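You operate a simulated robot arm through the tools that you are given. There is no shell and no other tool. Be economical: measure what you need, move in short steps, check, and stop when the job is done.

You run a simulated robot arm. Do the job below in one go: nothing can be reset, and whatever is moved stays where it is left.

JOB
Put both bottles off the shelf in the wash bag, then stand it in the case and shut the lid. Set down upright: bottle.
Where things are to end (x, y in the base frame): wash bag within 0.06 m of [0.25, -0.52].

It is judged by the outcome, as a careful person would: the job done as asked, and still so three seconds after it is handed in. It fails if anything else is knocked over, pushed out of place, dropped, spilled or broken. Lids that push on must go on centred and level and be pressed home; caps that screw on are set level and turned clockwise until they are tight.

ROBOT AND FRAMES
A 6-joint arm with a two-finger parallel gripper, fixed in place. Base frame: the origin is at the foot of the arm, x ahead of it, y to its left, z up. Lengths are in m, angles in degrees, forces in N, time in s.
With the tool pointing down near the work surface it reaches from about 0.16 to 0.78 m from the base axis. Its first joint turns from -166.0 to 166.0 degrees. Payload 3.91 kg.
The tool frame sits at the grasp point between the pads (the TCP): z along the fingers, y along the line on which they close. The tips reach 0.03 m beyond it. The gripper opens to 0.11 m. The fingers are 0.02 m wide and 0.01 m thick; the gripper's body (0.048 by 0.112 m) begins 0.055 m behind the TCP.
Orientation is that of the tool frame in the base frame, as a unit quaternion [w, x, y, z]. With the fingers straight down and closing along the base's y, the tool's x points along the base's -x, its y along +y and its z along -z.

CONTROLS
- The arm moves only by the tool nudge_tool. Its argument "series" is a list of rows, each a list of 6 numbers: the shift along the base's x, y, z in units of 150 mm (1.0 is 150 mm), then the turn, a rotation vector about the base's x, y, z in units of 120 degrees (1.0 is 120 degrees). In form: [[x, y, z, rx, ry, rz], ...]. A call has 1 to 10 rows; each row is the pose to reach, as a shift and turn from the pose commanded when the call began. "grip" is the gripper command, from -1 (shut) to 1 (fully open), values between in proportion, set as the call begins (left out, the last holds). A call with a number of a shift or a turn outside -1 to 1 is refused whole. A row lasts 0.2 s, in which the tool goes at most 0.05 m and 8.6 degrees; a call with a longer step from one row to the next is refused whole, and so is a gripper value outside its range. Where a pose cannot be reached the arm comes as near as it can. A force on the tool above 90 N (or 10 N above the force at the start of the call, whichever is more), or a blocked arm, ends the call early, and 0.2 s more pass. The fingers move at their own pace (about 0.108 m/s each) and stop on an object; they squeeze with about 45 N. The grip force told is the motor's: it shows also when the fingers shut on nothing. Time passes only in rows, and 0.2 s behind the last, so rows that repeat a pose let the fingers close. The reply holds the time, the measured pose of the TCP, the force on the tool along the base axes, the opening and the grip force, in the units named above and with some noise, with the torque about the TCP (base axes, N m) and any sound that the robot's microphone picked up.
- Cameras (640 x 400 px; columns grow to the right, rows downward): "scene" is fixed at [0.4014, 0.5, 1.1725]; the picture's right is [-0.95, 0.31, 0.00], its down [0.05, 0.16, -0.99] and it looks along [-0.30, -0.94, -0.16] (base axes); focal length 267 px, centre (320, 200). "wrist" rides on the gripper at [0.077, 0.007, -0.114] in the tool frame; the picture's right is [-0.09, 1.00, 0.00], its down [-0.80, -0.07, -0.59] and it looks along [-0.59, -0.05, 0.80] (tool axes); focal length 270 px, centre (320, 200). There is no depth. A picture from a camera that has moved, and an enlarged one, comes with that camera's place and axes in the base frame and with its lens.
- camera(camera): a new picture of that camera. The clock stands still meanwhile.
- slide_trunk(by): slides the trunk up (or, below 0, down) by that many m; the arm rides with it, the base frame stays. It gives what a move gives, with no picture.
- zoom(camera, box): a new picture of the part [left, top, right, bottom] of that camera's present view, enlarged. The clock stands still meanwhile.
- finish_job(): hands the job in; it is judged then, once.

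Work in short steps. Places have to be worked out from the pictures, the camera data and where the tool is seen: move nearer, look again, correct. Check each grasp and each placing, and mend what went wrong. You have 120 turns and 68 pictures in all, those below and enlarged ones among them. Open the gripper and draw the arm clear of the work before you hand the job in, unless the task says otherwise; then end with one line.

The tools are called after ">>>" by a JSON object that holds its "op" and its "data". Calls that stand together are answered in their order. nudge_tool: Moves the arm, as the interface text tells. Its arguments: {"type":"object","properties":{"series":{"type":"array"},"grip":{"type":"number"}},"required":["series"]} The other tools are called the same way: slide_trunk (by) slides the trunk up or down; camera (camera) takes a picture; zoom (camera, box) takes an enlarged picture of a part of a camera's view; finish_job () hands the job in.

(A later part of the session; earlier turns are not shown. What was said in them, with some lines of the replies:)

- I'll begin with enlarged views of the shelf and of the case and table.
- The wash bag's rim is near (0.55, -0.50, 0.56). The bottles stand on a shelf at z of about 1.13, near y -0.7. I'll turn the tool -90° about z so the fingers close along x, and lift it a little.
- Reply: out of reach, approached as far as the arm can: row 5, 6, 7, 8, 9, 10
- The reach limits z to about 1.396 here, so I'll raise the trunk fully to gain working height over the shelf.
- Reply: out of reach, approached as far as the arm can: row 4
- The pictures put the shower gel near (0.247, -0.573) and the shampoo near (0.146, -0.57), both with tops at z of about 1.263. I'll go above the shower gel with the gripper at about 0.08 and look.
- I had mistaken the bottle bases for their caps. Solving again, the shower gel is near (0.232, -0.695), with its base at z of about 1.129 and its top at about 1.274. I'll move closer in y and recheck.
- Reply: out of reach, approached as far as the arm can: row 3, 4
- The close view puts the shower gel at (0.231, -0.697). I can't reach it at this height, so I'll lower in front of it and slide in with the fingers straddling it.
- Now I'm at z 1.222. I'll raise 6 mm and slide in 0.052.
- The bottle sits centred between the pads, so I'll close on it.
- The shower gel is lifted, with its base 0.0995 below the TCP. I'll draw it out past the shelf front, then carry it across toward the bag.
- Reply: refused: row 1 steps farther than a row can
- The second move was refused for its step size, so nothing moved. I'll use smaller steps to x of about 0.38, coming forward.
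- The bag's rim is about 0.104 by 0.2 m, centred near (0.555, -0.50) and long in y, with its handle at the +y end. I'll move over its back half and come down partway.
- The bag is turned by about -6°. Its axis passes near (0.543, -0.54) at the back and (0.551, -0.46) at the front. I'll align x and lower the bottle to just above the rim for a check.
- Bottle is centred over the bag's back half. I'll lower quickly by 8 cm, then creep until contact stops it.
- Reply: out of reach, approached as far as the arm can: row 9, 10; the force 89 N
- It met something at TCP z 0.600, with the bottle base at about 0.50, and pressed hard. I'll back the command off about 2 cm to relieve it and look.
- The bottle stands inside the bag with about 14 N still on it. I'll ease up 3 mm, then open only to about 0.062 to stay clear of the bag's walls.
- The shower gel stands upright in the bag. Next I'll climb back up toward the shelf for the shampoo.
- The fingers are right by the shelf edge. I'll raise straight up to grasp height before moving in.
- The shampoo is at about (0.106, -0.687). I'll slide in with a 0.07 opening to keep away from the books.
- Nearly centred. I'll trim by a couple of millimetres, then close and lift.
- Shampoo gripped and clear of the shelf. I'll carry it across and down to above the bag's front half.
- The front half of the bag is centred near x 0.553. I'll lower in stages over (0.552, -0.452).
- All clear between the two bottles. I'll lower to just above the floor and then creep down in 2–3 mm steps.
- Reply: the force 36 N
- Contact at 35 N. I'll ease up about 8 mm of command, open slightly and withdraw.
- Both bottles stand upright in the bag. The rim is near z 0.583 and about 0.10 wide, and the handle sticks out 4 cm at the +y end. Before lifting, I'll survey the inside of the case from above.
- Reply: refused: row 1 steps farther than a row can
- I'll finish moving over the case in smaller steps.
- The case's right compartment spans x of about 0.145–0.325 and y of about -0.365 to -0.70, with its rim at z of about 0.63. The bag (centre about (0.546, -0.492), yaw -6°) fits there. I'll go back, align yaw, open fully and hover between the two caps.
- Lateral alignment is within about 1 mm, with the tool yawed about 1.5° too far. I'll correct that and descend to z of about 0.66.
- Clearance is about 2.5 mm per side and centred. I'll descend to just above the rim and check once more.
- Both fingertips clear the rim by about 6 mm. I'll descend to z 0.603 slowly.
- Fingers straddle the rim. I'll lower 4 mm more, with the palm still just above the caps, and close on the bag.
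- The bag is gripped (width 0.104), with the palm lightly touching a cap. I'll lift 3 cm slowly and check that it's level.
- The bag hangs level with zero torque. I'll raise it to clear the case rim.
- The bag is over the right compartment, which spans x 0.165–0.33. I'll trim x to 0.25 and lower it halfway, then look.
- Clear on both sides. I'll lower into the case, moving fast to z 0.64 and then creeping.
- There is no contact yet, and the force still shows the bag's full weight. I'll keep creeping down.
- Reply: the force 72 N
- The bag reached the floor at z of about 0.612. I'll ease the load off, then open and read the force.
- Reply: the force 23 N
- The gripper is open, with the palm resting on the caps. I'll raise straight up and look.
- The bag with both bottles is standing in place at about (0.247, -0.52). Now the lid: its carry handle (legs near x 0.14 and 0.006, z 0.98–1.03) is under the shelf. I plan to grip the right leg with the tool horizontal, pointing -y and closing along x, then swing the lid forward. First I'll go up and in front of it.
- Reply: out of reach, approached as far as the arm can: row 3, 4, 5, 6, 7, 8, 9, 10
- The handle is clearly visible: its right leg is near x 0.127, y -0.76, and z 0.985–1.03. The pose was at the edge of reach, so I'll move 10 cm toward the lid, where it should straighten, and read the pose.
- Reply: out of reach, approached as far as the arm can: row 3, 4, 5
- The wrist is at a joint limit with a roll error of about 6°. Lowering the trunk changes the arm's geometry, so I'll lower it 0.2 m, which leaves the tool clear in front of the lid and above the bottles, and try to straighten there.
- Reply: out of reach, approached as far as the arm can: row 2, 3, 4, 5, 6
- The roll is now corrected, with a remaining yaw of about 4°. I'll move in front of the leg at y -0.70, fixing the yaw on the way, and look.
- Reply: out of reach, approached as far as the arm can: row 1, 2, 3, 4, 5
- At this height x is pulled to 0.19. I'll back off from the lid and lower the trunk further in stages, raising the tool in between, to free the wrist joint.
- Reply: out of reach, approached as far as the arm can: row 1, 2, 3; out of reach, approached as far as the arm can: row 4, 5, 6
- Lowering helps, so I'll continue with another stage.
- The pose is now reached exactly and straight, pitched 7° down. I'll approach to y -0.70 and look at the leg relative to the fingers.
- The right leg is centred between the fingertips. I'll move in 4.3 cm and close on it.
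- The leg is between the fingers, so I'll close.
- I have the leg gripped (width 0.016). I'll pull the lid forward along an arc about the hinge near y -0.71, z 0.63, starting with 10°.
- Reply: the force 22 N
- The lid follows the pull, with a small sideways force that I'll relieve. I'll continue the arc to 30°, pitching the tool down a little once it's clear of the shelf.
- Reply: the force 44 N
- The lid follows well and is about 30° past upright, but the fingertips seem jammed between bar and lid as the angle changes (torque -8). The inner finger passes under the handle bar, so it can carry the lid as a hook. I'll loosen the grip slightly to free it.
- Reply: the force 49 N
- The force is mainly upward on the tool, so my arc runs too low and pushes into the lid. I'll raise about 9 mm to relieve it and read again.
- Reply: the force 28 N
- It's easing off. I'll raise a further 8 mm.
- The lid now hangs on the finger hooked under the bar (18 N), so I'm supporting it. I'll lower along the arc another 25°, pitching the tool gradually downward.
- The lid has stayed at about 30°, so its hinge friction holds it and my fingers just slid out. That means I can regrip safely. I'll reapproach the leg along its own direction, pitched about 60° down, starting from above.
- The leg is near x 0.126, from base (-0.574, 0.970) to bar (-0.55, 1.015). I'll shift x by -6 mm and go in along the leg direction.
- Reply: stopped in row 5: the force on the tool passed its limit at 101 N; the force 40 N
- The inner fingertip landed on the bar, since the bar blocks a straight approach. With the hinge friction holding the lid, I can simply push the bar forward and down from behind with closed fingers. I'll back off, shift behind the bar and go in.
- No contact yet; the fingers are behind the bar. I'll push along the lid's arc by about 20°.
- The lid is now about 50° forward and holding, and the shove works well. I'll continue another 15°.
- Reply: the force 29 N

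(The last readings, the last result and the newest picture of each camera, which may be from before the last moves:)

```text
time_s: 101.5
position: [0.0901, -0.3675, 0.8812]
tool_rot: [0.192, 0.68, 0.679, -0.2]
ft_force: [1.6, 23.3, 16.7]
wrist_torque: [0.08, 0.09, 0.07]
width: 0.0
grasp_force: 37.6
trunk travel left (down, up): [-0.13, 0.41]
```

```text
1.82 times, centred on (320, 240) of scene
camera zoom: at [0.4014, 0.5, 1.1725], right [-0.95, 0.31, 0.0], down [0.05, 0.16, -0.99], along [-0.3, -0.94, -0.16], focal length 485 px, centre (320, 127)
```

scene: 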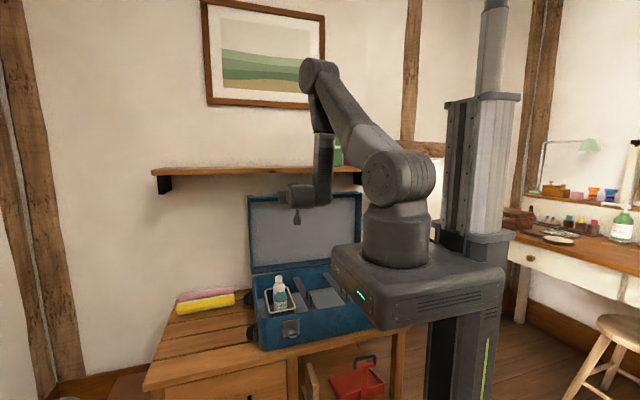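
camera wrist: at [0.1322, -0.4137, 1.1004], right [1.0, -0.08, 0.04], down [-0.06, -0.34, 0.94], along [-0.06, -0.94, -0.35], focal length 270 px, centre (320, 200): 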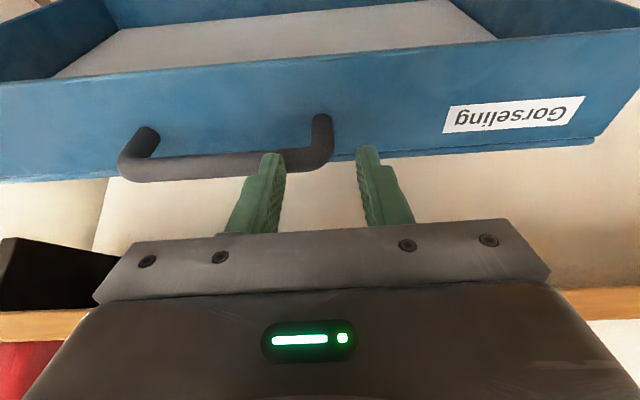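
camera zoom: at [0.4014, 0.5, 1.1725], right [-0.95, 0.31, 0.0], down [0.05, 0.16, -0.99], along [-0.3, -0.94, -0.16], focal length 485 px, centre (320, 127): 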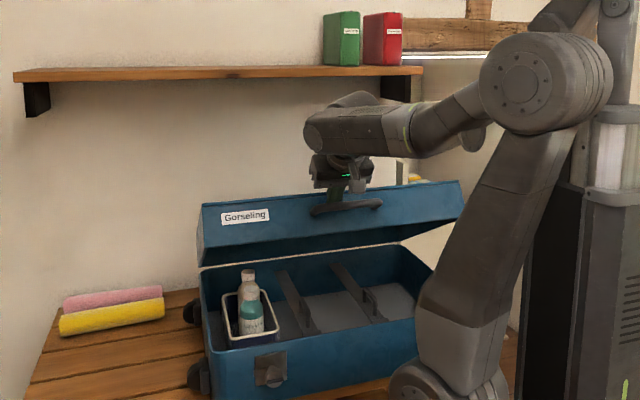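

The lid is about 65–70° over. I'll withdraw the fingers, turn the tool vertical, and hover over the lid's top near its front middle to press it down.

>>> {"op": "nudge_tool", "data": {"series": [[0, 0.1, 0.173, 0, 0, 0], [-0.03, 0.2, 0.35, 0, 0, 0], [-0.06, 0.1, 0.5, 0.06, 0, 0], [-0.1, -0.1, 0.55, 0.12, 0, 0], [-0.14, -0.3, 0.55, 0.18, 0, 0], [-0.17, -0.45, 0.55, 0.24, 0, 0], [-0.17, -0.55, 0.55, 0.275, 0, 0], [-0.17, -0.55, 0.55, 0.275, 0, 0]]}}

>>> {"op": "zoom", "data": {"camera": "scene", "box": [220, 130, 420, 350]}}

```text
time_s: 103.3
position: [0.0659, -0.4527, 0.9632]
tool_rot: [-0.01, 0.706, 0.708, 0.001]
ft_force: [0.8, -0.7, 0.2]
wrist_torque: [0.04, 0.05, -0.02]
width: 0.0002
grasp_force: 37.8
trunk travel left (down, up): [-0.13, 0.41]
```

```text
1.82 times, centred on (320, 240) of scene
camera zoom: at [0.4014, 0.5, 1.1725], right [-0.95, 0.31, 0.0], down [0.05, 0.16, -0.99], along [-0.3, -0.94, -0.16], focal length 485 px, centre (320, 127)
```

zoom: 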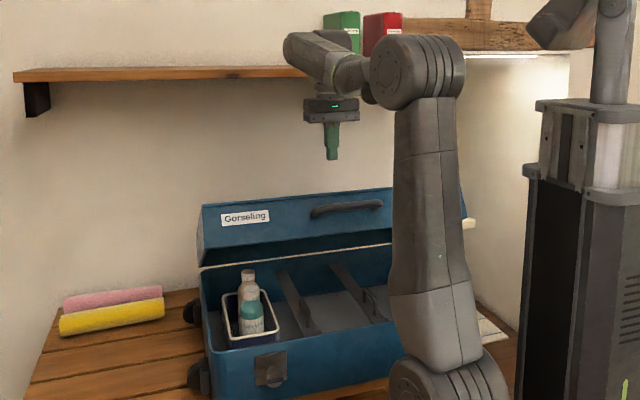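

The tool is vertical above the lid. I'll press down in modest steps.

>>> {"op": "nudge_tool", "data": {"series": [[0, 0, -0.2, 0, 0, 0], [0, 0, -0.4, 0, 0, 0], [0, 0, -0.52, 0, 0, 0], [0, 0, -0.62, 0, 0, 0], [0, 0, -0.72, 0, 0, 0], [0, 0, -0.82, 0, 0, 0], [0, 0, -0.91, 0, 0, 0], [0, 0, -1.0, 0, 0, 0]]}}

```text
time_s: 105.1
position: [0.0653, -0.4519, 0.813]
tool_rot: [-0.009, 0.706, 0.708, 0.001]
ft_force: [-0.2, 0.2, 0.2]
wrist_torque: [-0.01, 0.02, -0.02]
width: 0.0
grasp_force: 37.7
trunk travel left (down, up): [-0.13, 0.41]
```

I'm at z 0.813 with the lid offering almost no resistance. I'll continue in small steps until firm contact.

>>> {"op": "nudge_tool", "data": {"series": [[0, 0, -0.07, 0, 0, 0], [0, 0, -0.14, 0, 0, 0], [0, 0, -0.2, 0, 0, 0], [0, 0, -0.25, 0, 0, 0], [0, 0, -0.3, 0, 0, 0], [0, 0, -0.33, 0, 0, 0], [0, 0, -0.36, 0, 0, 0]]}}

>>> {"op": "zoom", "data": {"camera": "scene", "box": [220, 130, 420, 350]}}

```text
time_s: 106.7
position: [0.0651, -0.4525, 0.759]
tool_rot: [-0.009, 0.707, 0.707, 0.001]
ft_force: [0.9, -0.3, -0.3]
wrist_torque: [-0.03, 0.0, 0.01]
width: 0.0002
grasp_force: 37.6
trunk travel left (down, up): [-0.13, 0.41]
```

```text
1.82 times, centred on (320, 240) of scene
camera zoom: at [0.4014, 0.5, 1.1725], right [-0.95, 0.31, 0.0], down [0.05, 0.16, -0.99], along [-0.3, -0.94, -0.16], focal length 485 px, centre (320, 127)
```

zoom: 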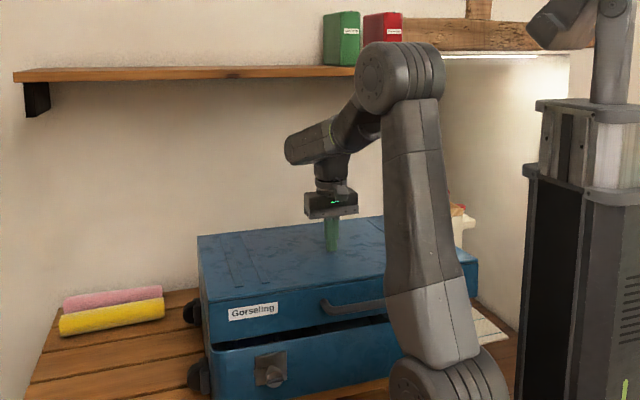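

The lid is nearly down, with a small gap at the front. I'll keep pressing.

>>> {"op": "nudge_tool", "data": {"series": [[0, 0, -0.03, 0, 0, 0], [0, 0, -0.06, 0, 0, 0], [0, 0, -0.09, 0, 0, 0], [0, 0, -0.12, 0, 0, 0], [0, 0, -0.15, 0, 0, 0], [0, 0, -0.17, 0, 0, 0], [0, 0, -0.19, 0, 0, 0]]}}

```text
time_s: 108.3
position: [0.0645, -0.4527, 0.7422]
tool_rot: [-0.001, 0.706, 0.708, -0.006]
ft_force: [2.5, 22.5, 47.2]
wrist_torque: [1.12, -0.16, -0.02]
width: 0.0
grasp_force: 37.7
trunk travel left (down, up): [-0.13, 0.41]
stopped in row 7: the force on the tool passed its limit at 94 N (the readings are from after the stop); the commanded pose is now the measured one
```

Firm contact at tip z of about 0.712. I'll raise clear and check that the lid is really shut.

>>> {"op": "nudge_tool", "data": {"series": [[0, 0, 0.1, 0, 0, 0], [0, 0, 0.35, 0, 0, 0], [0, 0, 0.65, 0, 0, 0], [0, 0, 0.95, 0, 0, 0]]}}

>>> {"op": "zoom", "data": {"camera": "scene", "box": [220, 210, 390, 350]}}

```text
time_s: 109.3
position: [0.0648, -0.4549, 0.8823]
tool_rot: [-0.004, 0.706, 0.708, -0.004]
ft_force: [-0.7, -0.4, 0.5]
wrist_torque: [0.0, 0.0, 0.03]
width: 0.0
grasp_force: 37.6
trunk travel left (down, up): [-0.13, 0.41]
```

```text
2.86 times, centred on (305, 280) of scene
camera zoom: at [0.4014, 0.5, 1.1725], right [-0.95, 0.31, 0.0], down [0.05, 0.16, -0.99], along [-0.3, -0.94, -0.16], focal length 762 px, centre (363, -29)
```

zoom: 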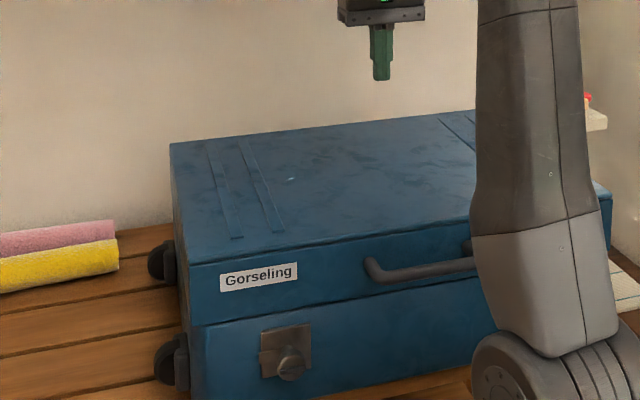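

The lid is shut flush on the case. I'll open the gripper, draw the arm clear upward and take a last look.

>>> {"op": "nudge_tool", "data": {"series": [[0.1, 0.1, 0.3, 0, 0, 0], [0.2, 0.2, 0.6, 0, 0, 0], [0.3, 0.3, 0.9, 0, 0, 0], [0.3, 0.3, 0.9, 0, 0, 0]], "grip": 1}}

>>> {"op": "slide_trunk", "data": {"by": 0.3}}

>>> {"op": "camera", "data": {"camera": "scene"}}

```text
time_s: 110.3
position: [0.109, -0.409, 1.0147]
tool_rot: [-0.003, 0.706, 0.708, -0.004]
ft_force: [0.3, -0.3, 0.9]
wrist_torque: [0.02, -0.02, -0.01]
width: 0.11
grasp_force: 0.1
trunk travel left (down, up): [-0.13, 0.41]
```

```text
time_s: 113.3
position: [0.1087, -0.4085, 1.3146]
tool_rot: [-0.003, 0.706, 0.708, -0.004]
ft_force: [0.4, -0.5, 0.2]
wrist_torque: [-0.03, 0.0, 0.0]
width: 0.1099
grasp_force: 0.0
trunk travel left (down, up): [-0.43, 0.11]
```

```text
1 pictures are left
```

scene: 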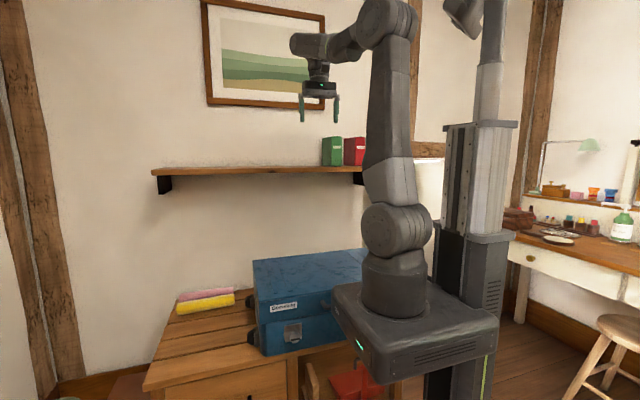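

The case is shut, its front corner still where it was in the picture, the shelf items are undisturbed and the arm is clear. I'll hand the job in.

>>> {"op": "finish_job", "data": {}}

```text
The job is handed in.
```

I put both bottles upright in the wash bag and stood the bag in the case at about (0.247, -0.52). The lid is shut flush, though I left the front catch unturned. I couldn't see inside once the lid was shut, so the bottles were last seen upright just before the final press.
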